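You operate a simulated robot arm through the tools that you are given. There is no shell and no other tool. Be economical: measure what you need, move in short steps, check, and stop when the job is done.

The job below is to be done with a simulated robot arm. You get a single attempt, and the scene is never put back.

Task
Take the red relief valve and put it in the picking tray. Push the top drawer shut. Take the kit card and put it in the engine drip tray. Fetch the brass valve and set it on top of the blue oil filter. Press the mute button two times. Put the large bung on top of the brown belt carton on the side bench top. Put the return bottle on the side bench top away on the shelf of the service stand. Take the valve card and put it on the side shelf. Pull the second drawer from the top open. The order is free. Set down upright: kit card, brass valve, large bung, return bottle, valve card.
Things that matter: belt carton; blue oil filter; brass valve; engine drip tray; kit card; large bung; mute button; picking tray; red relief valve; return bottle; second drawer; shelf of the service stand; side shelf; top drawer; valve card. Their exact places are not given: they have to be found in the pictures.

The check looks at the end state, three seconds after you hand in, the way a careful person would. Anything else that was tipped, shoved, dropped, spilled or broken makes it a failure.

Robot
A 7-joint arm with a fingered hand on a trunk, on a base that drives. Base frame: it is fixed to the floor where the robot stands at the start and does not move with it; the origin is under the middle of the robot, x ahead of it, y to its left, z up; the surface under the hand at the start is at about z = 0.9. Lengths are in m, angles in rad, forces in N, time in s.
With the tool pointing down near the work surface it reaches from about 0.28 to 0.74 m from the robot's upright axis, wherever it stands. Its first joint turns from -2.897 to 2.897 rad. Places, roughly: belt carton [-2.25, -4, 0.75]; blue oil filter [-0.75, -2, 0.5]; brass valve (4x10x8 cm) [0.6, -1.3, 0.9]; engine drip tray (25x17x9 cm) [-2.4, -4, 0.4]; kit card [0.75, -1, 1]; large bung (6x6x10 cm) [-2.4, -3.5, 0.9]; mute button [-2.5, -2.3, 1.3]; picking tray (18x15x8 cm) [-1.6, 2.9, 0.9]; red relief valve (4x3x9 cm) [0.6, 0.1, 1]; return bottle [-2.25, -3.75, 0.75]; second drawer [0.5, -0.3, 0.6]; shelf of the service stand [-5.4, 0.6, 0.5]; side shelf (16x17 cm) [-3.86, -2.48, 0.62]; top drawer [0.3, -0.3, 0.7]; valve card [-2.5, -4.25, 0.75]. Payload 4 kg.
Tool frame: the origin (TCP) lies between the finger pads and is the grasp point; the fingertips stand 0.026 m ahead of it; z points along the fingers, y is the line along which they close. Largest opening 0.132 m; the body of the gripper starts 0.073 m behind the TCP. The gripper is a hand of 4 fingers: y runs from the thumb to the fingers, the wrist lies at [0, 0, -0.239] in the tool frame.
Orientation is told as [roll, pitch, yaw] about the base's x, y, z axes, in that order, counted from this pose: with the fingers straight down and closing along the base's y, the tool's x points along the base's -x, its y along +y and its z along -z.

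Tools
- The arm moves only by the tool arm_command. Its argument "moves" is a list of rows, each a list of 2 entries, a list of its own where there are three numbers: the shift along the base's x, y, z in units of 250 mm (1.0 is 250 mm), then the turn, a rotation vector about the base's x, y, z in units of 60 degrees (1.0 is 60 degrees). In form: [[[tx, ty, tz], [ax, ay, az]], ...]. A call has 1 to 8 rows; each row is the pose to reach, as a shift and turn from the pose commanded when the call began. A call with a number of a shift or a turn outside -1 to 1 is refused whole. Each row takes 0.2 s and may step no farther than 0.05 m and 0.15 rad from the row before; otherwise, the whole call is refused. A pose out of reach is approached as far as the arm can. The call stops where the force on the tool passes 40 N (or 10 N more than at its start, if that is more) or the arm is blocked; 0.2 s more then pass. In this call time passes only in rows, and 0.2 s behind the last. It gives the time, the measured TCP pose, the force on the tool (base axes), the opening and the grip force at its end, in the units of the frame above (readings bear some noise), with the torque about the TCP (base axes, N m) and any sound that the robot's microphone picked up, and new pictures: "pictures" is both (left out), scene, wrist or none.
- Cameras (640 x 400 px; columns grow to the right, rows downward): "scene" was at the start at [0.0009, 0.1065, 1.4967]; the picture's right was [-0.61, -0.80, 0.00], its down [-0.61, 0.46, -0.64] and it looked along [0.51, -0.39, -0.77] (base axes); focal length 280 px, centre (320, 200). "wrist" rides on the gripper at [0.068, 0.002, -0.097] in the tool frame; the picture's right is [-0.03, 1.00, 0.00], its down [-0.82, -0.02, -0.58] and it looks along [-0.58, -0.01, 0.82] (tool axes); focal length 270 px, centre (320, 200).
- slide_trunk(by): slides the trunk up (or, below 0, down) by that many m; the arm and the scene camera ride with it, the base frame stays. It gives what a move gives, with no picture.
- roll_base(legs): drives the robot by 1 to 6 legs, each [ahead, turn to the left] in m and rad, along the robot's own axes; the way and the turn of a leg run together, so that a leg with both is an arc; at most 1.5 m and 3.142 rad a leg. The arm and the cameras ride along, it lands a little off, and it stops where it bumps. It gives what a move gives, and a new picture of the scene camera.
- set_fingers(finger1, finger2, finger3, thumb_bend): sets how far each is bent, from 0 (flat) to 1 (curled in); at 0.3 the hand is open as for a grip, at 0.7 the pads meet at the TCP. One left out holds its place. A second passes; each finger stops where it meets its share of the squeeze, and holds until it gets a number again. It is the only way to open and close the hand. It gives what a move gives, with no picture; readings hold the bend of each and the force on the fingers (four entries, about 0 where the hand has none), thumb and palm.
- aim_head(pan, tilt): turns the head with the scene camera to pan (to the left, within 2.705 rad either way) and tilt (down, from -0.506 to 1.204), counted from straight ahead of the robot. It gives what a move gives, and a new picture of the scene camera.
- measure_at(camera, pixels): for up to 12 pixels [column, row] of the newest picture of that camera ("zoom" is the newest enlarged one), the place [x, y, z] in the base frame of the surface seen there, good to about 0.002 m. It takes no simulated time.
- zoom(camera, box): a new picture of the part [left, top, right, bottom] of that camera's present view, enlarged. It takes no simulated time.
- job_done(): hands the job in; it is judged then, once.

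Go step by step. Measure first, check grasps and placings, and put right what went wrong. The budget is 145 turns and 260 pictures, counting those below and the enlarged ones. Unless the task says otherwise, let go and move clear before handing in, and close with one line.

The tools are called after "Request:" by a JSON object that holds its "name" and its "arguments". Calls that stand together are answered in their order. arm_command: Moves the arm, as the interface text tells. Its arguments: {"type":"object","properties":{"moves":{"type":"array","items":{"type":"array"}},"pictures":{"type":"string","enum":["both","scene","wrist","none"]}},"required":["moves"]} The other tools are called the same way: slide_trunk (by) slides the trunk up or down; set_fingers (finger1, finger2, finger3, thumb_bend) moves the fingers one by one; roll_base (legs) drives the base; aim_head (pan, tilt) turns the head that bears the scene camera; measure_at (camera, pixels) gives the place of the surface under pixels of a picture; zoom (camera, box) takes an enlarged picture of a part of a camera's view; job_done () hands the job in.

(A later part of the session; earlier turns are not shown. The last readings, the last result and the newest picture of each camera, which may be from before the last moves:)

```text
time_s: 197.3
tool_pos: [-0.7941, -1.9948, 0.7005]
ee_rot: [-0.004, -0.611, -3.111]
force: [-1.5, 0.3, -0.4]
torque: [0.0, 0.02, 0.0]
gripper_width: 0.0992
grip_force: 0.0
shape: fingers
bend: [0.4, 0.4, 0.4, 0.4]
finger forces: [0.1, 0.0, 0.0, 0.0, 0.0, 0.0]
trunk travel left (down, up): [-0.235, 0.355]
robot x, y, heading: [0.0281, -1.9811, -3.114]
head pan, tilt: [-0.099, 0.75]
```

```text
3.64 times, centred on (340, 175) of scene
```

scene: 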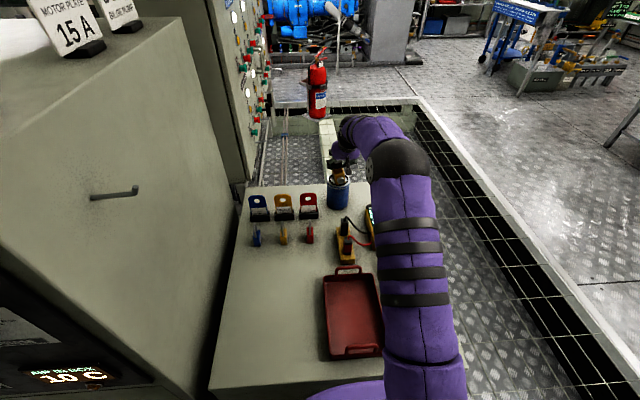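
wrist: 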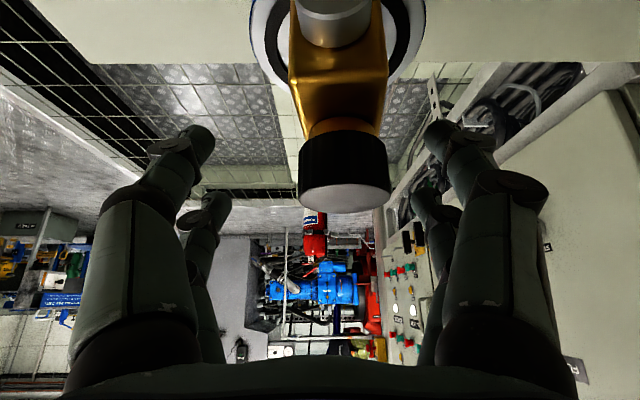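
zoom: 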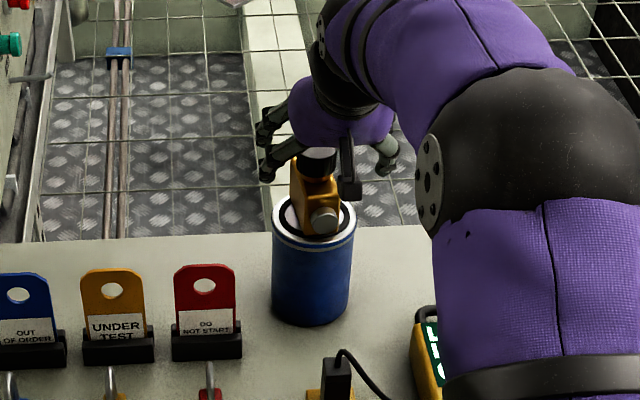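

The valve stands upright on the filter. I'll withdraw along the tool axis.

Request:
{"name": "arm_command", "arguments": {"moves": [[[0.1, 0, 0.14], [0, 0, 0]], [[0.2, 0, 0.28], [0, 0, 0]], [[0.3, 0, 0.42], [0, 0, 0]], [[0.42, 0, 0.56], [0, 0, 0]], [[0.54, 0, 0.7], [0, 0, 0]], [[0.66, 0, 0.84], [0, 0, 0]], [[0.78, 0, 0.95], [0, 0, 0]]]}}

Request:
{"name": "zoom", "arguments": {"camera": "scene", "box": [300, 120, 380, 230]}}

Request:
{"name": "slide_trunk", "arguments": {"by": 0.35}}

```text
time_s: 198.9
tool_pos: [-0.599, -1.9956, 0.9365]
ee_rot: [-0.003, -0.609, -3.112]
force: [0.1, -0.1, -0.4]
torque: [0.0, 0.01, -0.01]
gripper_width: 0.099
grip_force: 0.0
shape: fingers
bend: [0.4, 0.4, 0.4, 0.4]
finger forces: [0.1, 0.0, 0.0, 0.1, 0.1, 0.1]
trunk travel left (down, up): [-0.235, 0.355]
robot x, y, heading: [0.0329, -1.9838, -3.114]
head pan, tilt: [-0.099, 0.75]
```

scene: 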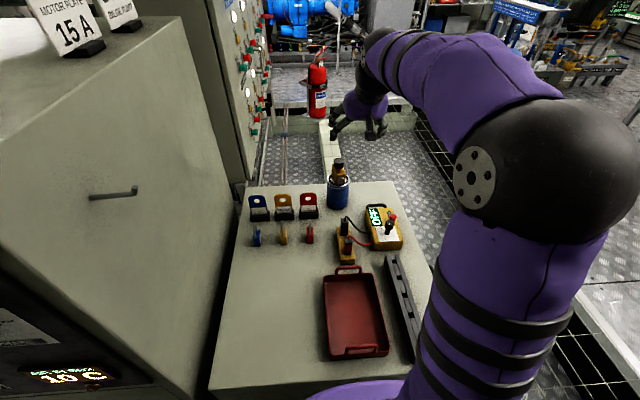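
wrist: 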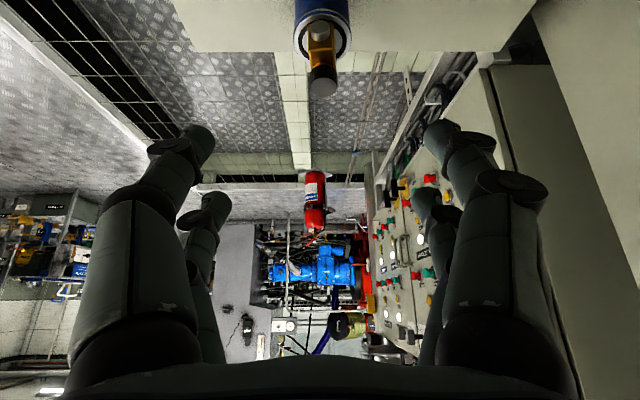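

```text
3.64 times, centred on (340, 175) of scene
```

zoom: 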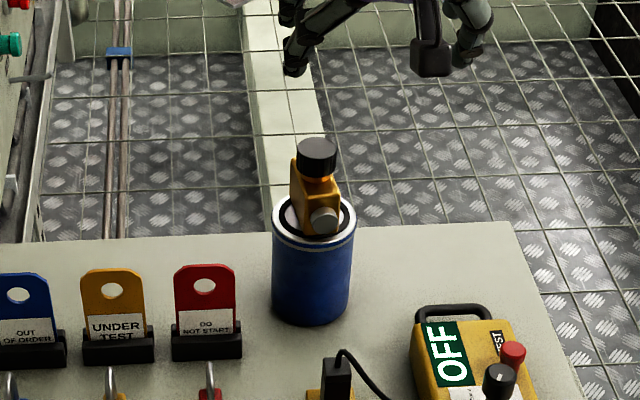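

```text
time_s: 202.3
tool_pos: [-0.5999, -1.9956, 1.2859]
ee_rot: [-0.003, -0.61, -3.112]
force: [0.0, -0.2, -0.8]
torque: [-0.03, 0.0, 0.0]
gripper_width: 0.0991
grip_force: 0.0
shape: fingers
bend: [0.4, 0.4, 0.4, 0.4]
finger forces: [0.1, 0.0, 0.1, 0.0, 0.0, 0.0]
trunk travel left (down, up): [-0.585, 0.005]
robot x, y, heading: [0.0298, -1.9841, -3.119]
head pan, tilt: [-0.099, 0.75]
```

Brass valve done. Now I'll retract the arm, back into the corridor, and take a look at the side bench (for the drip tray's headroom) before I choose the card grasp.

Request:
{"name": "arm_command", "arguments": {"moves": [[[0.15, 0, 0.05], [0, 0, 0]], [[0.3, 0, 0.1], [0, 0, 0]], [[0.45, 0, 0.15], [0, 0.1, 0]], [[0.6, 0, 0.2], [0, 0.2, 0]], [[0.7, 0, 0.25], [0, 0.3, 0]], [[0.75, 0, 0.3], [0, 0.4, 0]]], "pictures": "none"}}

Request:
{"name": "roll_base", "arguments": {"legs": [[-0.1, 0], [0, 1.55], [1.0, 0]]}}

Request:
{"name": "aim_head", "arguments": {"pan": -0.9, "tilt": 0.35}}

```text
time_s: 203.7
tool_pos: [-0.4111, -1.9948, 1.3611]
ee_rot: [-0.024, -1.03, -3.094]
force: [0.6, 0.2, -0.4]
torque: [0.0, 0.0, -0.04]
gripper_width: 0.0993
grip_force: 0.0
shape: fingers
bend: [0.4, 0.4, 0.4, 0.4]
finger forces: [0.0, 0.0, 0.0, 0.0, 0.0, 0.0]
trunk travel left (down, up): [-0.585, 0.005]
robot x, y, heading: [0.029, -1.9805, -3.112]
head pan, tilt: [-0.099, 0.75]
```

```text
time_s: 213.9
tool_pos: [0.1963, -3.4162, 1.3625]
ee_rot: [-0.027, -1.028, -1.497]
force: [0.2, -0.5, -0.8]
torque: [-0.01, 0.02, 0.01]
gripper_width: 0.0994
grip_force: 0.0
shape: fingers
bend: [0.4, 0.4, 0.4, 0.4]
finger forces: [0.0, 0.0, 0.1, 0.0, 0.0, 0.1]
trunk travel left (down, up): [-0.585, 0.005]
robot x, y, heading: [0.1771, -2.9728, -1.518]
head pan, tilt: [-0.099, 0.75]
```

scene: 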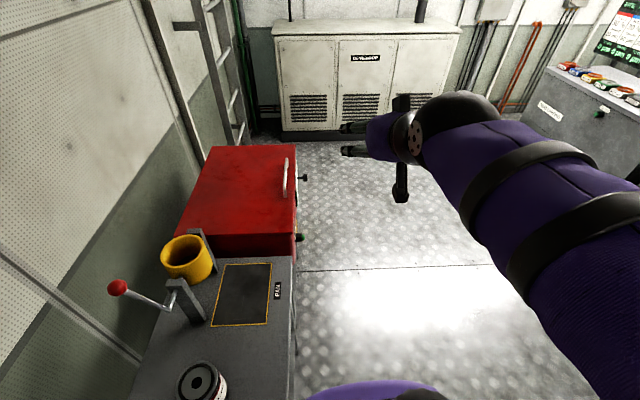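

```text
time_s: 215.0
tool_pos: [0.1981, -3.4153, 1.362]
ee_rot: [-0.025, -1.03, -1.5]
force: [-0.3, -0.3, -0.4]
torque: [0.02, 0.03, -0.05]
gripper_width: 0.0994
grip_force: 0.0
shape: fingers
bend: [0.4, 0.4, 0.4, 0.4]
finger forces: [0.1, 0.1, 0.1, 0.1, 0.0, 0.0]
trunk travel left (down, up): [-0.585, 0.005]
robot x, y, heading: [0.176, -2.9787, -1.515]
head pan, tilt: [-0.901, 0.351]
```

scene: 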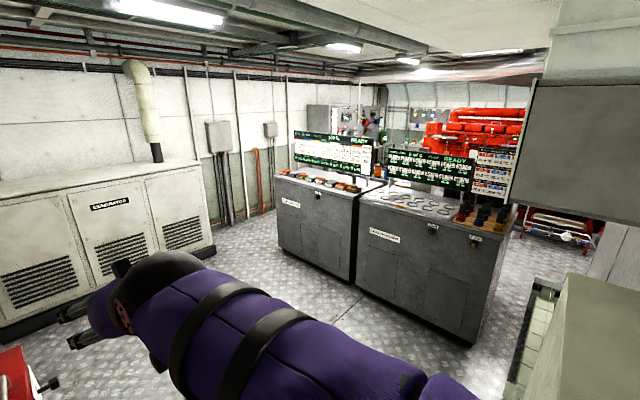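

Two grey cabinets stand ahead to the right. I'll measure the layout to find the way to the side bench.

Request:
{"name": "measure_at", "arguments": {"camera": "scene", "pixels": [[280, 240], [350, 275], [365, 285], [480, 340], [290, 180], [400, 205], [560, 225], [225, 270], [540, 285], [320, 120], [20, 300], [270, 130]]}}

Request:
{"name": "zoom", "arguments": {"camera": "scene", "box": [260, 90, 460, 230]}}

```text
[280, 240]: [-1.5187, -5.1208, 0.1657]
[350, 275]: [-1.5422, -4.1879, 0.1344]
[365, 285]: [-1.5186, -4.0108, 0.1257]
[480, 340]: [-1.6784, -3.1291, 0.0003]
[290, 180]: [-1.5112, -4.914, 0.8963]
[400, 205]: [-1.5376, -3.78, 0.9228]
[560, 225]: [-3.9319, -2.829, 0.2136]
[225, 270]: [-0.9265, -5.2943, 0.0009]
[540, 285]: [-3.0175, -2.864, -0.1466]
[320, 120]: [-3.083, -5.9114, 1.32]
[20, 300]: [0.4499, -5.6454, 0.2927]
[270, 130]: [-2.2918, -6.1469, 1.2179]
```

```text
2.86 times, centred on (360, 160) of scene
```

zoom: 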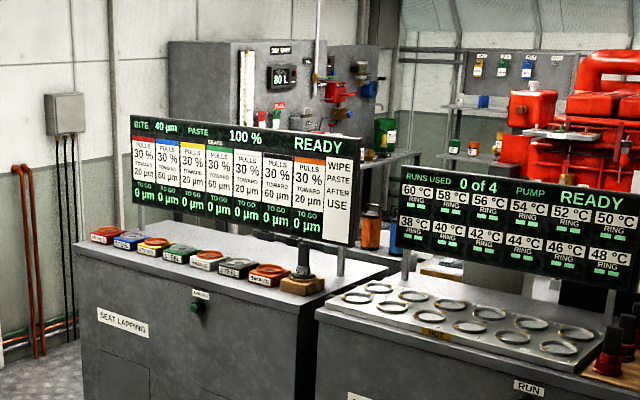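

The side bench must lie behind those cabinets. I'll look at the gap between the cabinets and the pit.

Request:
{"name": "aim_head", "arguments": {"pan": -1.35, "tilt": 0.5}}

Request:
{"name": "measure_at", "arguments": {"camera": "scene", "pixels": [[300, 330], [330, 280], [380, 300], [400, 250], [350, 220], [420, 350], [450, 300], [300, 250], [480, 250]]}}

```text
time_s: 215.9
tool_pos: [0.1969, -3.416, 1.3622]
ee_rot: [-0.026, -1.031, -1.499]
force: [0.2, 0.2, 0.3]
torque: [0.0, 0.01, -0.01]
gripper_width: 0.0991
grip_force: 0.0
shape: fingers
bend: [0.4, 0.4, 0.4, 0.4]
finger forces: [0.2, 0.0, 0.0, 0.1, 0.1, 0.0]
trunk travel left (down, up): [-0.585, 0.005]
robot x, y, heading: [0.1751, -2.9724, -1.516]
head pan, tilt: [-1.349, 0.499]
```

scene: 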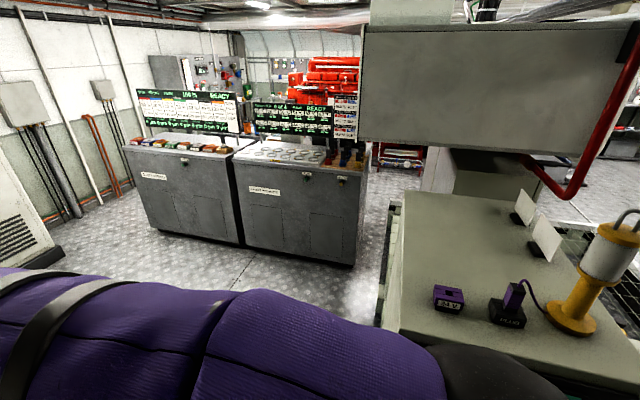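

```text
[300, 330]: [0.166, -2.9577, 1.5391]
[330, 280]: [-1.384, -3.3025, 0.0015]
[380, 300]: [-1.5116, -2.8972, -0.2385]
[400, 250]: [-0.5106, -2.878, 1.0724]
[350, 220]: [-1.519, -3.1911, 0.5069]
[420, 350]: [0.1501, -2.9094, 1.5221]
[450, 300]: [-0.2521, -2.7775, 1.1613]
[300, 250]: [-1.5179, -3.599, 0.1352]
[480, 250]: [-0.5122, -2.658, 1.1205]
```

The gap beside the cabinets is too narrow (~0.2 m), so the side bench must be reached from the north-west. I'll reverse back to the work bench and fetch the kit card.

Request:
{"name": "roll_base", "arguments": {"legs": [[0, -0.017], [-1.0, 0], [-0.57, 0], [0, 1.533]]}}

Request:
{"name": "aim_head", "arguments": {"pan": 0.5, "tilt": 0.8}}

Request:
{"name": "zoom", "arguments": {"camera": "scene", "box": [200, 100, 440, 250]}}

```text
time_s: 228.4
tool_pos: [0.5559, -1.4106, 1.3622]
ee_rot: [-0.026, -1.03, 0.003]
force: [-0.4, -0.7, 0.5]
torque: [-0.04, -0.02, -0.04]
gripper_width: 0.0996
grip_force: 0.1
shape: fingers
bend: [0.4, 0.4, 0.4, 0.4]
finger forces: [0.0, 0.1, 0.0, 0.1, 0.0, 0.0]
trunk travel left (down, up): [-0.585, 0.005]
robot x, y, heading: [0.1195, -1.4043, -0.013]
head pan, tilt: [-1.349, 0.499]
```

scene: 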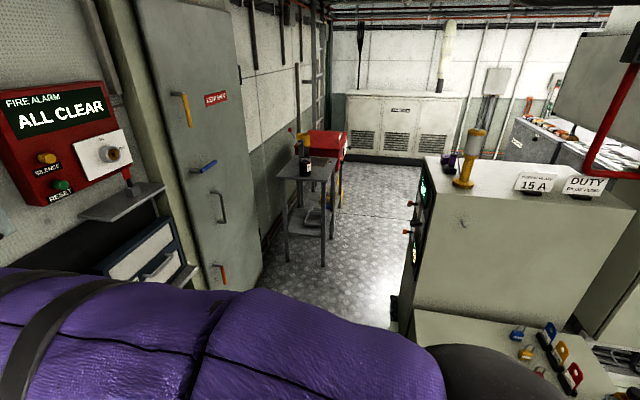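

```text
time_s: 230.2
tool_pos: [0.5544, -1.4113, 1.3626]
ee_rot: [-0.026, -1.03, 0.003]
force: [0.1, -0.4, 0.0]
torque: [0.03, 0.01, 0.02]
gripper_width: 0.0996
grip_force: 0.0
shape: fingers
bend: [0.4, 0.4, 0.4, 0.4]
finger forces: [0.0, 0.0, 0.0, 0.1, 0.0, 0.1]
trunk travel left (down, up): [-0.585, 0.005]
robot x, y, heading: [0.1137, -1.4021, -0.012]
head pan, tilt: [0.499, 0.799]
```

scene: 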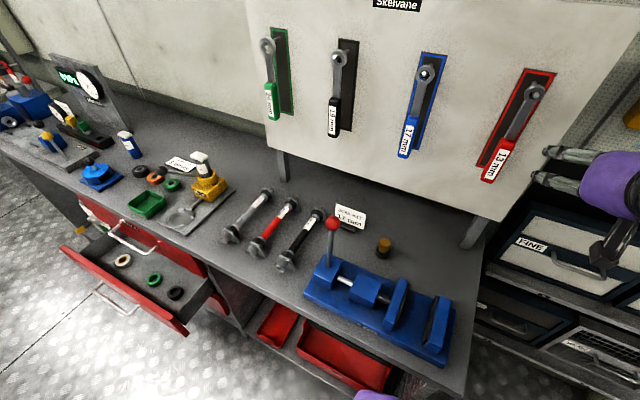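

```text
2.67 times, centred on (320, 175) of scene
```

zoom: 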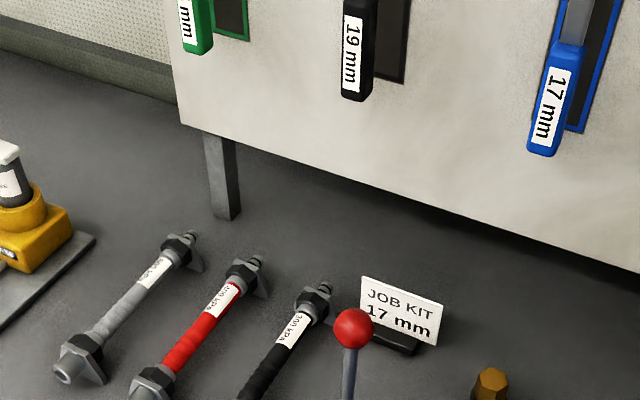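

Measuring the card, the tool board and nearby rods for clearances.

Request:
{"name": "measure_at", "arguments": {"camera": "zoom", "pixels": [[385, 290], [430, 315], [365, 280], [441, 305], [400, 300], [390, 340], [415, 350], [460, 210], [318, 290], [490, 380], [435, 345]]}}

```text
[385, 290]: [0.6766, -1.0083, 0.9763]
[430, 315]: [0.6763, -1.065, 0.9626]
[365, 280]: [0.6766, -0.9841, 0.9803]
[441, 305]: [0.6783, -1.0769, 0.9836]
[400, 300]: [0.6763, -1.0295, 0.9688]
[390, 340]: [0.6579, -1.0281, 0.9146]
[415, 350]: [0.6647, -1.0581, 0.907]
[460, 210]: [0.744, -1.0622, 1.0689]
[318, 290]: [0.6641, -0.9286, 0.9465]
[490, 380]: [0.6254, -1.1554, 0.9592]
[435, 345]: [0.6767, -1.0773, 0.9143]
```

The card spans y -0.983..-1.078 at x 0.677, top 0.985; the tool board stands at x 0.744 above z≈1.05. I'll take it with the hand tilted 45° pointing +y, closing along x: turn the hand first.

Request:
{"name": "arm_command", "arguments": {"moves": [[[-0.1, 0, 0], [0, 0.12, 0]], [[-0.2, 0, 0], [0, 0.234, 0]]], "pictures": "none"}}

Request:
{"name": "arm_command", "arguments": {"moves": [[[0, 0, 0], [0, 0, 0.14]], [[0, 0.05, 0], [0, 0, 0.28]], [[0, 0.1, 0], [0, 0, 0.42]], [[0, 0.15, 0], [0, 0, 0.56]], [[0, 0.2, 0], [0, 0, 0.7]], [[0, 0.25, 0], [0, 0, 0.84]], [[0, 0.3, 0], [0, 0, 0.98]]], "pictures": "none"}}

Request:
{"name": "arm_command", "arguments": {"moves": [[[0.1, 0.05, 0], [0, 0, 0.13]], [[0.2, 0.1, 0], [0, 0, 0.26]], [[0.3, 0.15, 0], [0, 0, 0.39]], [[0.4, 0.2, 0], [0, 0, 0.52]]], "pictures": "wrist"}}

Request:
{"name": "set_fingers", "arguments": {"finger1": 0.52, "finger2": 0.52, "finger3": 0.52, "thumb_bend": 0.52}}

```text
time_s: 230.8
tool_pos: [0.5043, -1.4105, 1.3616]
ee_rot: [-0.025, -0.782, 0.002]
force: [-0.2, -0.1, -0.6]
torque: [0.0, 0.01, -0.01]
gripper_width: 0.0997
grip_force: 0.1
shape: fingers
bend: [0.4, 0.4, 0.4, 0.4]
finger forces: [0.1, 0.0, 0.0, 0.0, 0.1, 0.0]
trunk travel left (down, up): [-0.585, 0.005]
robot x, y, heading: [0.1131, -1.3998, -0.019]
head pan, tilt: [0.499, 0.799]
```

```text
time_s: 232.4
tool_pos: [0.505, -1.3365, 1.3617]
ee_rot: [-0.026, -0.783, 1.029]
force: [-0.1, -0.4, -0.1]
torque: [0.01, 0.01, 0.03]
gripper_width: 0.0996
grip_force: 0.0
shape: fingers
bend: [0.4, 0.4, 0.4, 0.4]
finger forces: [0.0, 0.1, 0.0, 0.1, 0.0, 0.0]
trunk travel left (down, up): [-0.585, 0.005]
robot x, y, heading: [0.1144, -1.4061, -0.011]
head pan, tilt: [0.499, 0.799]
```

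```text
time_s: 233.4
tool_pos: [0.6061, -1.2865, 1.3623]
ee_rot: [-0.025, -0.784, 1.572]
force: [-0.5, 0.6, -0.6]
torque: [-0.04, 0.0, -0.01]
gripper_width: 0.0996
grip_force: 0.0
shape: fingers
bend: [0.4, 0.4, 0.4, 0.4]
finger forces: [0.0, 0.1, 0.0, 0.0, 0.1, 0.0]
trunk travel left (down, up): [-0.585, 0.005]
robot x, y, heading: [0.117, -1.4055, -0.018]
head pan, tilt: [0.499, 0.799]
```

wrist: 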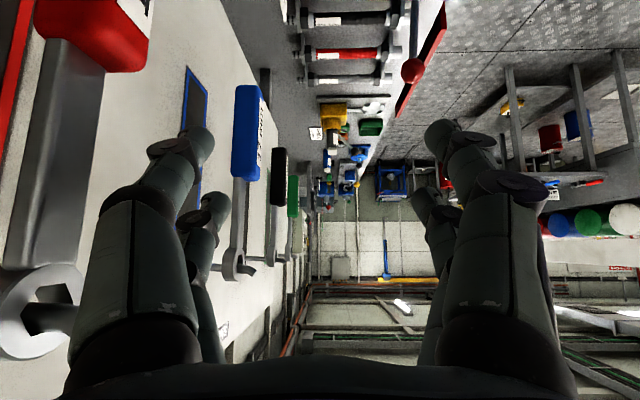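

```text
time_s: 234.4
tool_pos: [0.6039, -1.2864, 1.3628]
ee_rot: [-0.026, -0.785, 1.573]
force: [-0.2, 0.7, 0.0]
torque: [0.01, 0.0, -0.03]
gripper_width: 0.0596
grip_force: 0.1
shape: fingers
bend: [0.52, 0.52, 0.52, 0.52]
finger forces: [0.0, 0.0, 0.1, 0.0, 0.0, 0.0]
trunk travel left (down, up): [-0.585, 0.005]
robot x, y, heading: [0.1145, -1.4016, -0.01]
head pan, tilt: [0.499, 0.799]
```

Wrenches hang on the board near the descent path. I'll measure their lower ends and the board edge.

Request:
{"name": "measure_at", "arguments": {"camera": "scene", "pixels": [[404, 157], [402, 145], [334, 133], [488, 180], [494, 165], [380, 185], [440, 205], [350, 175], [412, 110]]}}

Request:
{"name": "measure_at", "arguments": {"camera": "wrist", "pixels": [[245, 130], [240, 175], [255, 110], [95, 20], [60, 30], [277, 170]]}}

```text
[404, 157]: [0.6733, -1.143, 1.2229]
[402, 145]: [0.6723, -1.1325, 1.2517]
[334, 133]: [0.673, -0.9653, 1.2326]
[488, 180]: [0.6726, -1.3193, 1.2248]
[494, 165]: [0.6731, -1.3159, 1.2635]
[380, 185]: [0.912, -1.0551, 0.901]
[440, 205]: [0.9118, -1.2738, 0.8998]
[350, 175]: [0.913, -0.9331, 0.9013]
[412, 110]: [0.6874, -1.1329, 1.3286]
```

```text
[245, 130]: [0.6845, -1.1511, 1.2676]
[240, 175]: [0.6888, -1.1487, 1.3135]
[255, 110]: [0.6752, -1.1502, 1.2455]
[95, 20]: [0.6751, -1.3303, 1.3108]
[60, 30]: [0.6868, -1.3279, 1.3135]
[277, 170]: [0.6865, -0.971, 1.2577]
```

Handle ends are at x 0.673, z 1.222, so I'll descend at x 0.585, then slide in under them. First down to z 1.11.

Request:
{"name": "arm_command", "arguments": {"moves": [[[-0.05, 0.15, 0], [0, 0, 0]], [[-0.07, 0.34, 0], [0, 0, 0]], [[-0.07, 0.52, -0.08], [0, 0, 0]], [[-0.07, 0.68, -0.18], [0, 0, 0]], [[-0.07, 0.74, -0.36], [0, 0, 0]], [[-0.07, 0.74, -0.54], [0, 0, 0]], [[-0.07, 0.74, -0.72], [0, 0, 0]], [[-0.07, 0.74, -0.9], [0, 0, 0]]]}}

```text
time_s: 236.2
tool_pos: [0.5885, -1.0996, 1.1361]
ee_rot: [-0.024, -0.785, 1.572]
force: [-0.5, 0.1, -0.1]
torque: [0.03, -0.01, -0.02]
gripper_width: 0.0598
grip_force: 0.1
shape: fingers
bend: [0.52, 0.52, 0.52, 0.52]
finger forces: [0.0, 0.0, 0.1, 0.0, 0.0, 0.0]
trunk travel left (down, up): [-0.585, 0.005]
robot x, y, heading: [0.1146, -1.4023, -0.017]
head pan, tilt: [0.499, 0.799]
```

scene: 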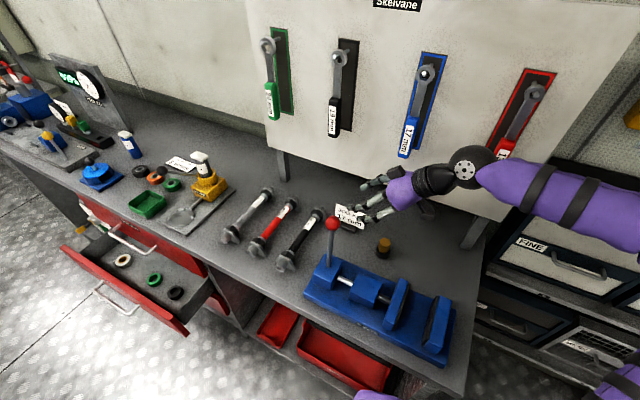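
wrist: 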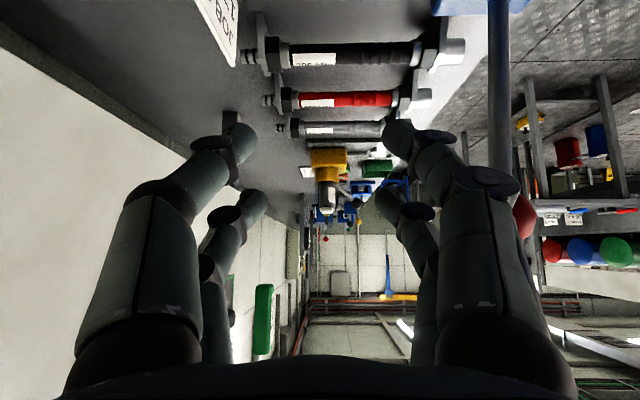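

The forearm passes near the red wrench; I'll measure the forearm's place before sliding in.

Request:
{"name": "measure_at", "arguments": {"camera": "scene", "pixels": [[470, 155], [465, 170], [500, 165], [505, 150], [540, 175], [600, 190], [500, 185], [450, 180], [620, 210]]}}

```text
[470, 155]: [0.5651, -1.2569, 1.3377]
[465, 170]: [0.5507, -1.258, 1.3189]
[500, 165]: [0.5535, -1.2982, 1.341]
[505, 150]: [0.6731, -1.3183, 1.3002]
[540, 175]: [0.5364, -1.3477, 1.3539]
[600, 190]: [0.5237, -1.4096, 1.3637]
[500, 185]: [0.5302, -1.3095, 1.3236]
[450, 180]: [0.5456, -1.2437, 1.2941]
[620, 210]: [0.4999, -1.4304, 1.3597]
```

Wrist joint top is 0.2 m above the TCP, so at TCP z 0.985 it passes under the wrench ends. Continue down, then slide to x 0.664.

Request:
{"name": "arm_command", "arguments": {"moves": [[[0, 0, -0.18], [0, 0, 0]], [[0, 0, -0.36], [0, 0, 0]], [[0, 0, -0.5], [0, 0, 0]], [[0, 0, -0.61], [0, 0, 0]], [[0.1, 0, -0.61], [0, 0, 0]], [[0.2, 0, -0.61], [0, 0, 0]], [[0.3, 0, -0.61], [0, 0, 0]]]}}

```text
time_s: 237.8
tool_pos: [0.6633, -1.1009, 0.9862]
ee_rot: [-0.028, -0.784, 1.573]
force: [0.7, 0.8, -0.7]
torque: [0.03, 0.01, -0.01]
gripper_width: 0.0596
grip_force: 0.1
shape: fingers
bend: [0.52, 0.52, 0.52, 0.52]
finger forces: [0.1, 0.0, 0.1, 0.0, 0.1, 0.0]
trunk travel left (down, up): [-0.585, 0.005]
robot x, y, heading: [0.116, -1.4055, -0.011]
head pan, tilt: [0.499, 0.799]
```

scene: 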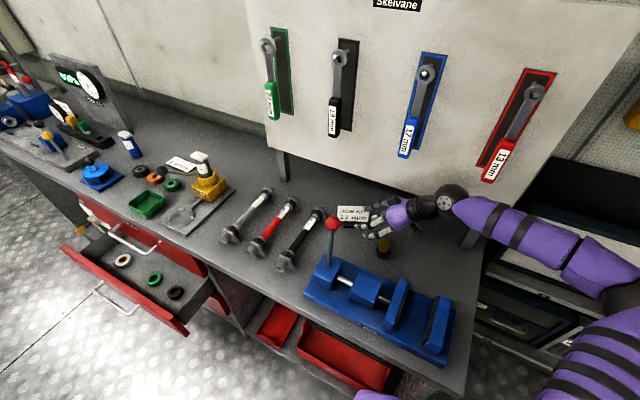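
wrist: 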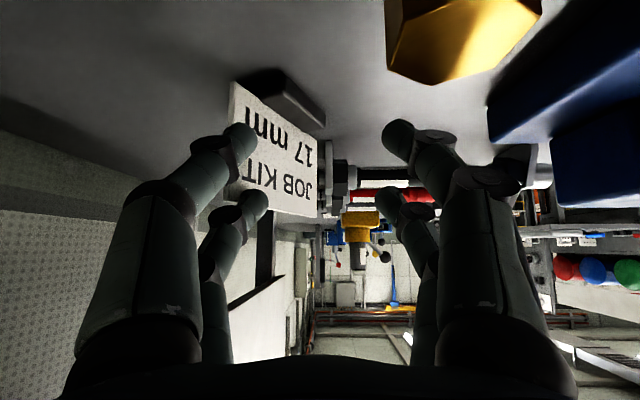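

The card appears turned: my leading digit seems to have pushed its near edge. I'll measure it now.

Request:
{"name": "measure_at", "arguments": {"camera": "wrist", "pixels": [[235, 100], [262, 140], [290, 170], [315, 200], [316, 140], [300, 110], [240, 90], [285, 210], [270, 85], [240, 130], [240, 205]]}}

Request:
{"name": "zoom", "arguments": {"camera": "scene", "box": [300, 170, 440, 270]}}

```text
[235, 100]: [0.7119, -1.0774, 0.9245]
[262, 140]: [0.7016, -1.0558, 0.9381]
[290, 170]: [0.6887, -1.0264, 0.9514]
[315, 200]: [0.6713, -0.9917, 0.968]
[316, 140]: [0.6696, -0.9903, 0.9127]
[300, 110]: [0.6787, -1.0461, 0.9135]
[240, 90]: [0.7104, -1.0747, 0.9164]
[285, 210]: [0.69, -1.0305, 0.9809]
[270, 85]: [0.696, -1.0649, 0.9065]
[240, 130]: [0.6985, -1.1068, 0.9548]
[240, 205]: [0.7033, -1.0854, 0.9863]
```

```text
4.00 times, centred on (370, 220) of scene
```

zoom: 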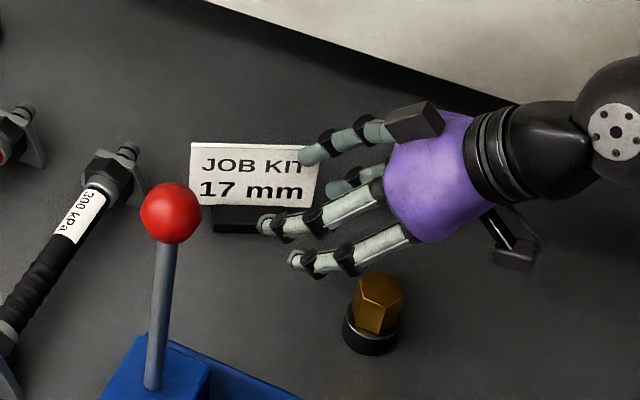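

The card turned about 24° (near edge at x 0.712) but stands upright. I'll back off, open a bit more, tilt lower (55°) to stay under the board, and straddle its near edge so that closing squares it up.

Request:
{"name": "arm_command", "arguments": {"moves": [[[0, -0.1, 0], [0, 0, 0]], [[0, -0.2, 0], [0.08, 0, 0]], [[0, -0.2, -0.08], [0.167, 0, 0]]], "pictures": "none"}}

Request:
{"name": "set_fingers", "arguments": {"finger1": 0.46, "finger2": 0.46, "finger3": 0.46, "thumb_bend": 0.46}}

Request:
{"name": "arm_command", "arguments": {"moves": [[[0.06, 0, 0], [0, 0, 0]], [[0.11, 0, -0.06], [0, 0, 0]]]}}

Request:
{"name": "zoom", "arguments": {"camera": "scene", "box": [300, 170, 440, 270]}}

```text
time_s: 238.6
tool_pos: [0.6634, -1.1454, 0.9808]
ee_rot: [-0.027, -0.959, 1.572]
force: [-3.1, 3.3, 14.5]
torque: [-0.05, 0.76, -0.21]
gripper_width: 0.0654
grip_force: 7.5
shape: fingers
bend: [0.5, 0.52, 0.52, 0.52]
finger forces: [14.7, 0.1, 0.0, 0.0, 0.0, 0.1]
trunk travel left (down, up): [-0.585, 0.005]
robot x, y, heading: [0.112, -1.4036, -0.01]
head pan, tilt: [0.499, 0.799]
stopped in row 3: the force on the tool passed its limit at 48 N (the readings are from after the stop); the commanded pose is now the measured one
```

```text
time_s: 239.6
tool_pos: [0.6624, -1.1456, 0.9788]
ee_rot: [-0.029, -0.957, 1.576]
force: [-0.8, 9.3, 19.7]
torque: [0.01, 1.02, -0.46]
gripper_width: 0.0807
grip_force: 9.8
shape: fingers
bend: [0.45, 0.46, 0.46, 0.46]
finger forces: [19.9, 0.1, 0.1, 0.1, 0.0, 0.0]
trunk travel left (down, up): [-0.585, 0.005]
robot x, y, heading: [0.1142, -1.4029, -0.017]
head pan, tilt: [0.499, 0.799]
```

```text
time_s: 240.2
tool_pos: [0.6814, -1.142, 0.9779]
ee_rot: [-0.018, -0.97, 1.566]
force: [-7.9, 4.4, 19.8]
torque: [-0.12, 1.43, -0.33]
gripper_width: 0.0951
grip_force: 10.7
shape: fingers
bend: [0.41, 0.46, 0.46, 0.46]
finger forces: [21.5, 0.0, 0.1, 0.0, 0.0, 0.1]
trunk travel left (down, up): [-0.585, 0.005]
robot x, y, heading: [0.113, -1.4014, -0.013]
head pan, tilt: [0.499, 0.799]
stopped in row 2: the force on the tool passed its limit at 45 N (the readings are from after the stop); the commanded pose is now the measured one
```

scene: 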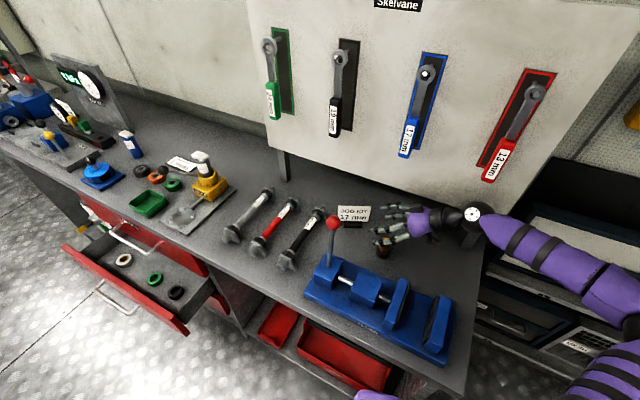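
wrist: 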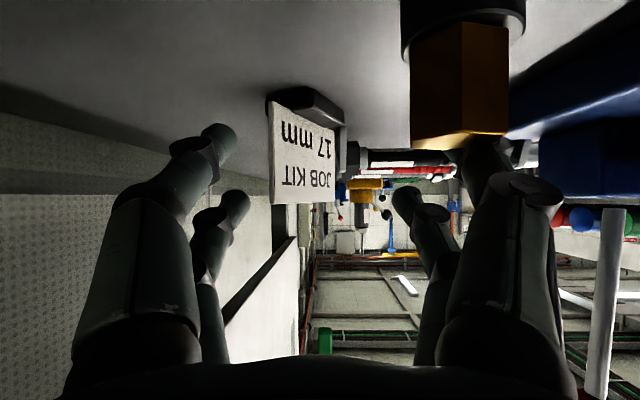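

```text
4.00 times, centred on (370, 220) of scene
```

zoom: 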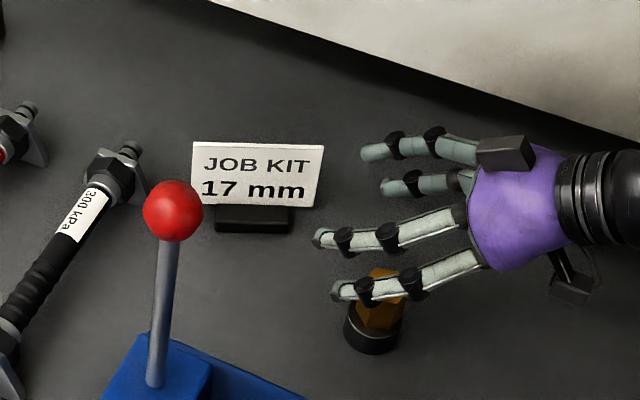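

Finger 1 came down on the hex brass part (still standing). I'll lift off straight away, restore 45° tilt, and open wide so the far digits pass behind the card while the palm stays clear.

Request:
{"name": "arm_command", "arguments": {"moves": [[[0, 0, 0.12], [0, 0, 0]], [[0, 0, 0.24], [-0.08, 0, 0]], [[-0.08, 0, 0.24], [-0.167, 0, 0]]], "pictures": "none"}}

Request:
{"name": "set_fingers", "arguments": {"finger1": 0.3, "finger2": 0.3, "finger3": 0.3, "thumb_bend": 0.3}}

Request:
{"name": "arm_command", "arguments": {"moves": [[[0, 0, 0], [0, 0, 0]]]}}

Request:
{"name": "zoom", "arguments": {"camera": "scene", "box": [300, 170, 440, 270]}}

```text
time_s: 241.0
tool_pos: [0.6616, -1.1425, 1.0161]
ee_rot: [0.012, -0.772, 1.55]
force: [-0.7, 0.1, -0.8]
torque: [-0.05, 0.03, -0.02]
gripper_width: 0.0799
grip_force: 0.0
shape: fingers
bend: [0.46, 0.46, 0.46, 0.46]
finger forces: [0.0, 0.0, 0.0, 0.0, 0.1, 0.0]
trunk travel left (down, up): [-0.585, 0.005]
robot x, y, heading: [0.1161, -1.4023, -0.011]
head pan, tilt: [0.499, 0.799]
```

```text
time_s: 242.0
tool_pos: [0.6643, -1.1447, 1.0166]
ee_rot: [0.015, -0.776, 1.543]
force: [0.2, -0.7, 0.4]
torque: [-0.03, 0.01, 0.03]
gripper_width: 0.1328
grip_force: 0.1
shape: fingers
bend: [0.3, 0.3, 0.3, 0.3]
finger forces: [0.0, 0.0, 0.0, 0.0, 0.0, 0.0]
trunk travel left (down, up): [-0.585, 0.005]
robot x, y, heading: [0.1152, -1.4039, -0.019]
head pan, tilt: [0.499, 0.799]
```

```text
time_s: 242.4
tool_pos: [0.6645, -1.1459, 1.0166]
ee_rot: [0.012, -0.774, 1.543]
force: [0.2, 0.0, 0.2]
torque: [0.03, 0.0, 0.02]
gripper_width: 0.1324
grip_force: 0.0
shape: fingers
bend: [0.3, 0.3, 0.3, 0.3]
finger forces: [0.0, 0.0, 0.1, 0.0, 0.0, 0.1]
trunk travel left (down, up): [-0.585, 0.005]
robot x, y, heading: [0.1157, -1.3999, -0.008]
head pan, tilt: [0.499, 0.799]
```

scene: 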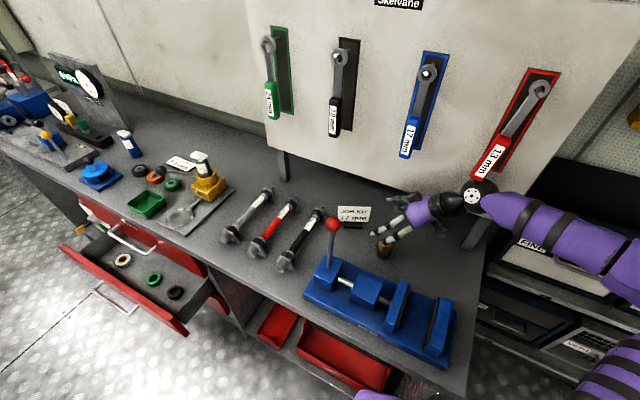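
wrist: 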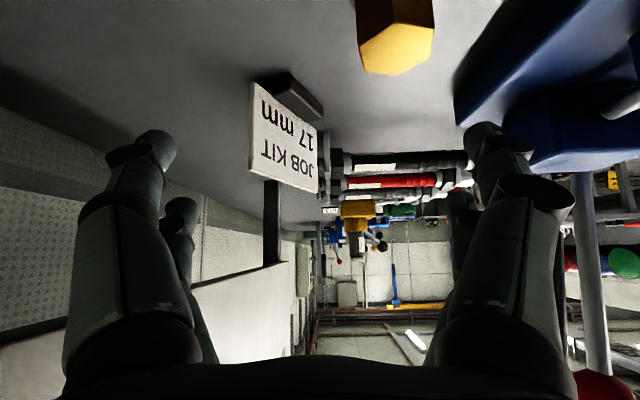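

```text
4.00 times, centred on (370, 220) of scene
```

zoom: 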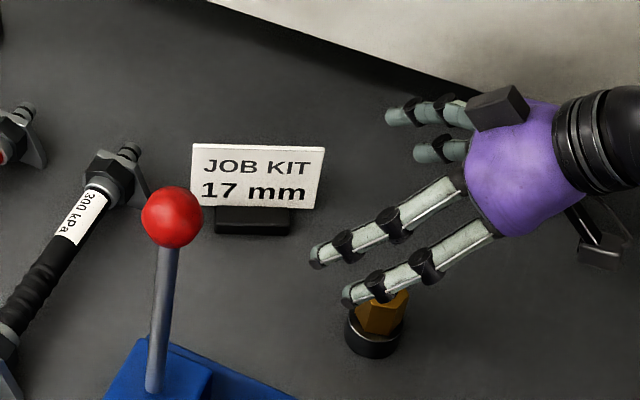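

The card is clear, but my forearm seems to touch the red wrench; I'll move forward and down now to straddle the card.

Request:
{"name": "arm_command", "arguments": {"moves": [[[-0.01, 0.1, -0.03], [0, 0, 0]], [[-0.015, 0.2, -0.06], [0, 0, 0]], [[-0.015, 0.28, -0.14], [0, 0, 0]], [[-0.015, 0.34, -0.22], [0, 0, 0]], [[-0.015, 0.36, -0.25], [0, 0, 0]]]}}

Request:
{"name": "zoom", "arguments": {"camera": "scene", "box": [300, 60, 600, 270]}}

```text
time_s: 243.6
tool_pos: [0.6598, -1.0539, 0.973]
ee_rot: [-0.022, -0.787, 1.567]
force: [1.6, -0.8, -0.9]
torque: [0.01, 0.0, 0.0]
gripper_width: 0.133
grip_force: 0.3
shape: fingers
bend: [0.3, 0.3, 0.3, 0.3]
finger forces: [0.0, 0.0, 0.0, 0.0, 0.5, 0.0]
trunk travel left (down, up): [-0.585, 0.005]
robot x, y, heading: [0.1164, -1.4028, -0.017]
head pan, tilt: [0.499, 0.799]
```

scene: 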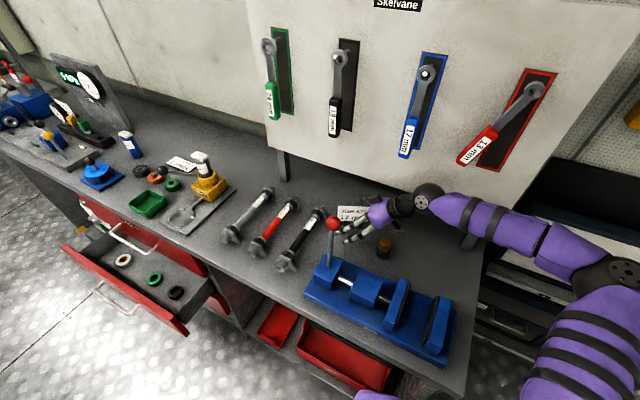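
wrist: 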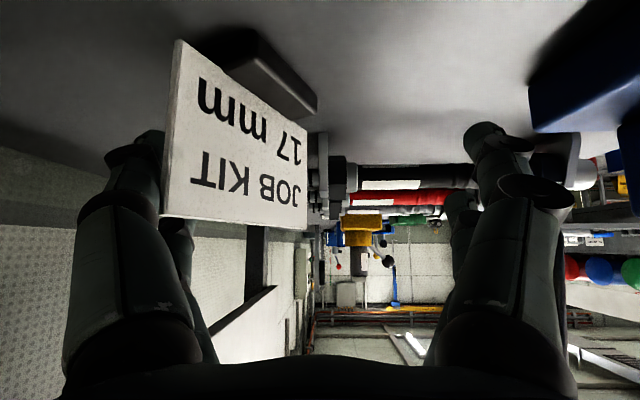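

```text
1.90 times, centred on (450, 165) of scene
```

zoom: 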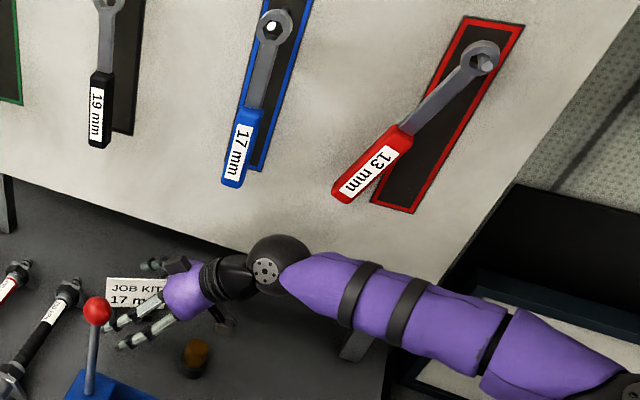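

The far digits are now behind the card. The red 13 mm wrench was swung aside on its peg; I'll put that right afterwards. Lower slightly and close on the card.

Request:
{"name": "arm_command", "arguments": {"moves": [[[0, 0, -0.04], [0, 0, 0]], [[0, 0.0, -0.07], [0, 0, 0]]], "pictures": "none"}}

Request:
{"name": "set_fingers", "arguments": {"finger1": 0.62, "finger2": 0.62, "finger3": 0.6, "thumb_bend": 0.6}}

Request:
{"name": "arm_command", "arguments": {"moves": [[[0, 0, 0], [0, 0, 0]]]}}

```text
time_s: 244.2
tool_pos: [0.6595, -1.0546, 0.955]
ee_rot: [-0.022, -0.791, 1.568]
force: [0.5, -1.1, 0.6]
torque: [-0.05, 0.02, 0.0]
gripper_width: 0.1329
grip_force: 0.2
shape: fingers
bend: [0.3, 0.3, 0.3, 0.3]
finger forces: [0.0, 0.0, 0.0, 0.0, 0.5, 0.0]
trunk travel left (down, up): [-0.585, 0.005]
robot x, y, heading: [0.1173, -1.405, -0.014]
head pan, tilt: [0.499, 0.799]
```

```text
time_s: 245.2
tool_pos: [0.6585, -1.0542, 0.9551]
ee_rot: [-0.022, -0.789, 1.57]
force: [-0.4, -0.1, 0.0]
torque: [0.0, 0.01, -0.04]
gripper_width: 0.0296
grip_force: 0.0
shape: fingers
bend: [0.62, 0.62, 0.6, 0.6]
finger forces: [0.0, 0.1, 0.1, 0.1, 0.0, 0.0]
trunk travel left (down, up): [-0.585, 0.005]
robot x, y, heading: [0.1138, -1.4006, -0.012]
head pan, tilt: [0.499, 0.799]
```

```text
time_s: 245.6
tool_pos: [0.6591, -1.054, 0.9542]
ee_rot: [-0.022, -0.789, 1.57]
force: [0.1, -0.9, 0.0]
torque: [-0.03, -0.02, 0.0]
gripper_width: 0.0298
grip_force: 0.1
shape: fingers
bend: [0.62, 0.62, 0.6, 0.6]
finger forces: [0.0, 0.0, 0.0, 0.0, 0.0, 0.1]
trunk travel left (down, up): [-0.585, 0.005]
robot x, y, heading: [0.1156, -1.4055, -0.015]
head pan, tilt: [0.499, 0.799]
```

scene: 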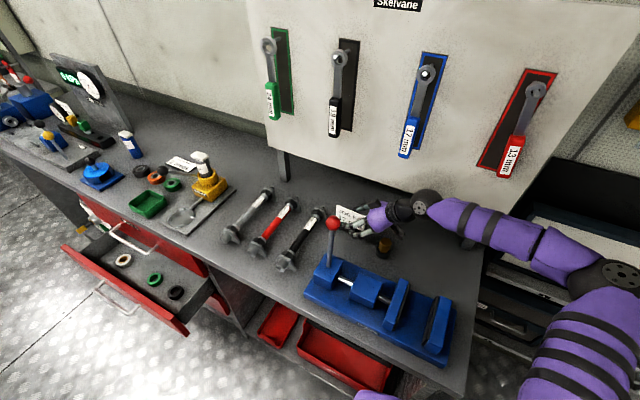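
wrist: 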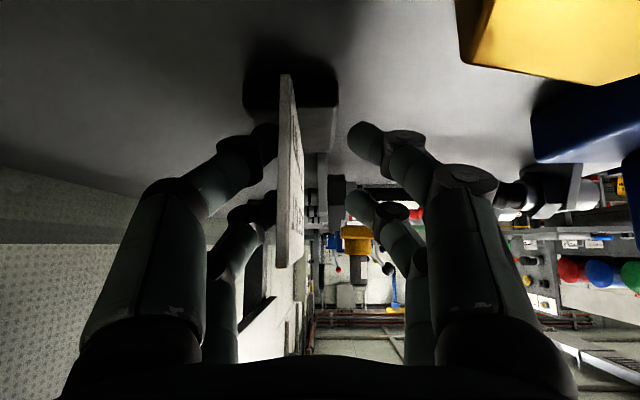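

The card is squared against the far digits, and the red wrench is swinging back by itself. Closing fully.

Request:
{"name": "set_fingers", "arguments": {"finger1": 0.78, "finger2": 0.78, "finger3": 0.72, "thumb_bend": 0.72}}

Request:
{"name": "arm_command", "arguments": {"moves": [[[-0.04, 0, 0.06], [0, 0, 0]], [[-0.12, 0, 0.14], [0, 0, 0]], [[-0.22, 0, 0.14], [0, 0, 0]], [[-0.34, -0.05, 0.14], [0, 0, 0]], [[-0.42, -0.1, 0.14], [0, 0, 0]]]}}

```text
time_s: 246.6
tool_pos: [0.6582, -1.0532, 0.9562]
ee_rot: [-0.022, -0.789, 1.57]
force: [-0.3, 0.6, 0.5]
torque: [-0.01, -0.07, 0.02]
gripper_width: 0.0007
grip_force: 9.8
shape: fingers
bend: [0.75, 0.75, 0.7, 0.69]
finger forces: [5.2, 4.7, 4.2, 0.1, 5.6, 0.0]
trunk travel left (down, up): [-0.585, 0.005]
robot x, y, heading: [0.1134, -1.4026, -0.012]
head pan, tilt: [0.499, 0.799]
```

```text
time_s: 247.8
tool_pos: [0.5536, -1.078, 0.989]
ee_rot: [-0.023, -0.79, 1.569]
force: [1.0, -0.1, -1.2]
torque: [-0.04, 0.0, -0.01]
gripper_width: 0.0008
grip_force: 9.5
shape: fingers
bend: [0.75, 0.75, 0.7, 0.69]
finger forces: [4.9, 4.5, 4.3, 0.1, 5.4, 0.0]
trunk travel left (down, up): [-0.585, 0.005]
robot x, y, heading: [0.115, -1.4003, -0.015]
head pan, tilt: [0.499, 0.799]
```

scene: 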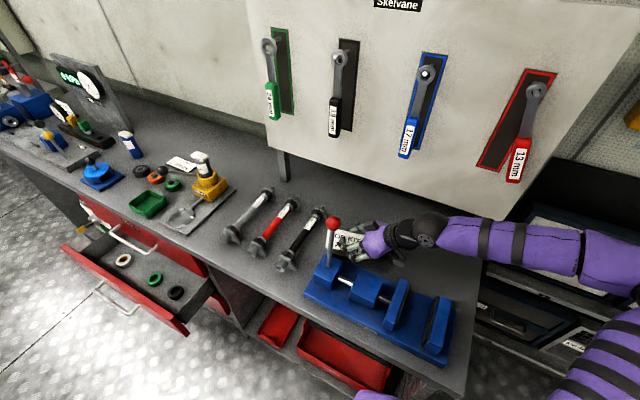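
wrist: 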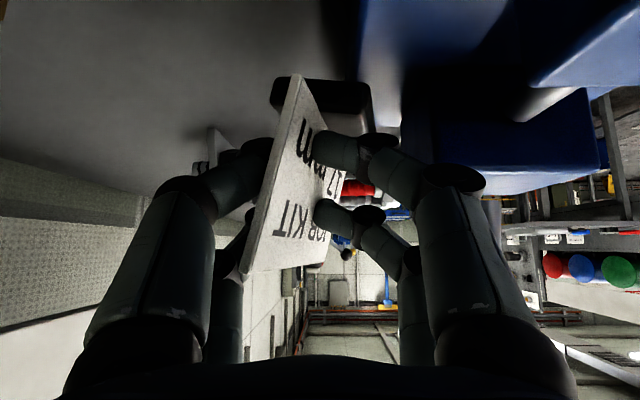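

The card is held, upright. The lever ball is near, so I'll shift slightly +x and -y, then rise.

Request:
{"name": "arm_command", "arguments": {"moves": [[[0.06, 0, 0.08], [0, 0, 0]], [[0.12, -0.05, 0.2], [0, 0, 0]], [[0.12, -0.12, 0.36], [0, 0, 0]], [[0.1, -0.2, 0.52], [0, 0, 0]], [[0.06, -0.3, 0.68], [0, 0, 0]], [[0, -0.4, 0.84], [0, 0, 0]], [[-0.1, -0.5, 1.0], [0, 0, 0]], [[-0.2, -0.6, 1.0], [0, 0, 0]]]}}

Request:
{"name": "zoom", "arguments": {"camera": "scene", "box": [300, 60, 600, 270]}}

```text
refused: row 7 steps farther than a row can; nothing moved
```

```text
1.90 times, centred on (450, 165) of scene
```

zoom: 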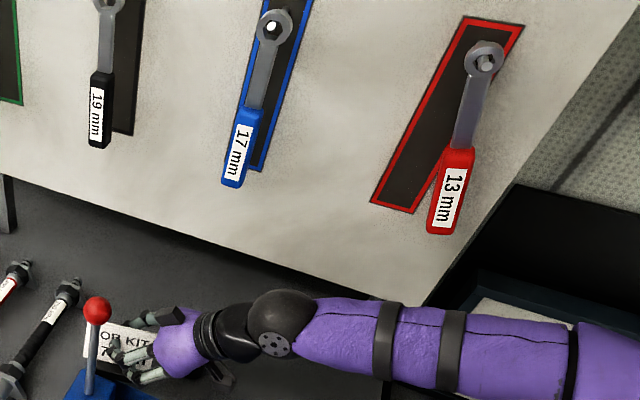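

Request:
{"name": "arm_command", "arguments": {"moves": [[[0.06, 0, 0.08], [0, 0, 0]], [[0.12, -0.05, 0.2], [0, 0, 0]], [[0.12, -0.12, 0.36], [0, 0, 0]], [[0.1, -0.2, 0.52], [0, 0, 0]], [[0.06, -0.28, 0.68], [0, 0, 0]], [[0, -0.36, 0.82], [0, 0, 0]], [[-0.08, -0.42, 0.96], [0, 0, 0]], [[-0.2, -0.5, 1.0], [0, 0, 0]]]}}

Request:
{"name": "zoom", "arguments": {"camera": "scene", "box": [300, 60, 600, 270]}}

```text
time_s: 249.6
tool_pos: [0.502, -1.2032, 1.2416]
ee_rot: [-0.022, -0.79, 1.567]
force: [-0.7, -0.6, -1.5]
torque: [-0.01, -0.01, -0.02]
gripper_width: 0.0006
grip_force: 9.8
shape: fingers
bend: [0.76, 0.76, 0.7, 0.69]
finger forces: [4.9, 4.5, 4.2, 0.1, 5.5, 0.1]
trunk travel left (down, up): [-0.585, 0.005]
robot x, y, heading: [0.1134, -1.4062, -0.017]
head pan, tilt: [0.499, 0.799]
```

scene: 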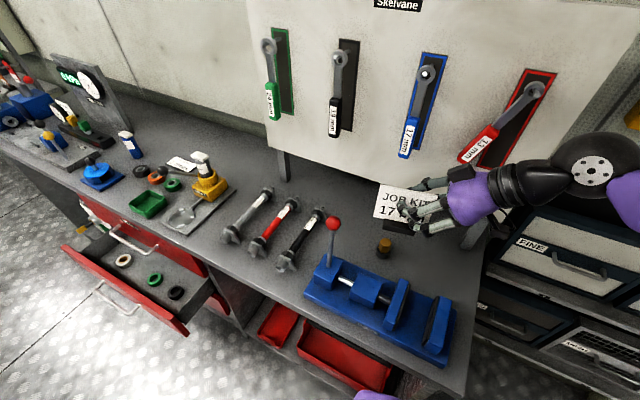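
wrist: 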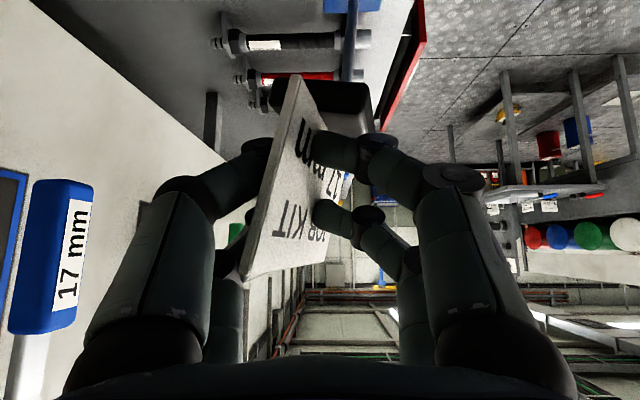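

```text
1.90 times, centred on (450, 165) of scene
```

zoom: 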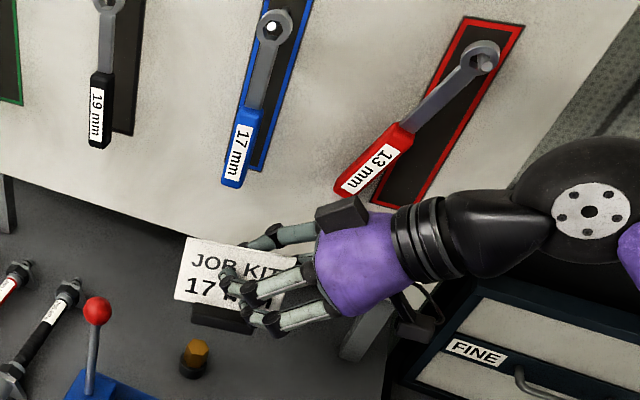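

The wrench is just swinging freely on its peg and will settle. I'll tuck the card in closer and higher, then reverse out through the gap along the way I came.

Request:
{"name": "arm_command", "arguments": {"moves": [[[-0.04, -0.1, 0.1], [0, 0, 0]], [[-0.08, -0.2, 0.2], [0, 0, 0]], [[-0.12, -0.32, 0.3], [0, 0, 0]], [[-0.16, -0.44, 0.4], [0, 0, 0]], [[-0.2, -0.56, 0.48], [0, 0, 0]], [[-0.24, -0.68, 0.48], [0, 0, 0]]], "pictures": "none"}}

Request:
{"name": "roll_base", "arguments": {"legs": [[0, -1.555], [-0.595, 0], [0, 0.664], [-0.35, 0], [-0.3, 0]]}}

```text
time_s: 251.0
tool_pos: [0.4431, -1.3733, 1.3604]
ee_rot: [-0.02, -0.786, 1.568]
force: [0.5, 0.6, -1.1]
torque: [-0.02, 0.0, -0.02]
gripper_width: 0.0005
grip_force: 10.0
shape: fingers
bend: [0.76, 0.76, 0.7, 0.69]
finger forces: [4.9, 4.6, 4.4, 0.0, 5.5, 0.0]
trunk travel left (down, up): [-0.585, 0.005]
robot x, y, heading: [0.1134, -1.4008, -0.012]
head pan, tilt: [0.499, 0.799]
```

```text
time_s: 264.1
tool_pos: [-0.0702, -0.5324, 1.3617]
ee_rot: [-0.022, -0.79, 0.705]
force: [0.7, 0.7, -1.5]
torque: [0.01, -0.01, 0.02]
gripper_width: 0.0001
grip_force: 9.4
shape: fingers
bend: [0.76, 0.76, 0.7, 0.69]
finger forces: [4.7, 4.3, 4.0, 0.0, 5.2, 0.0]
trunk travel left (down, up): [-0.585, 0.005]
robot x, y, heading: [-0.3092, -0.303, -0.878]
head pan, tilt: [0.499, 0.799]
```

scene: 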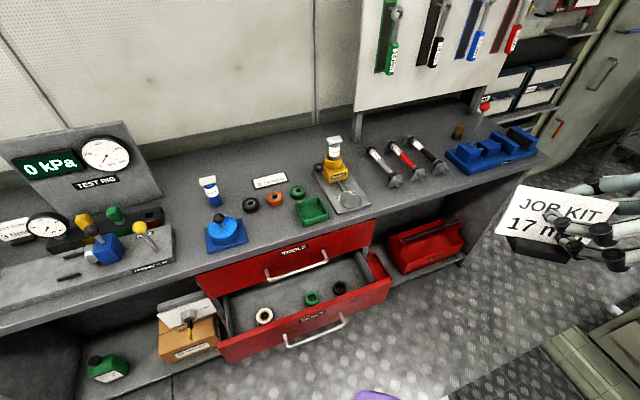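

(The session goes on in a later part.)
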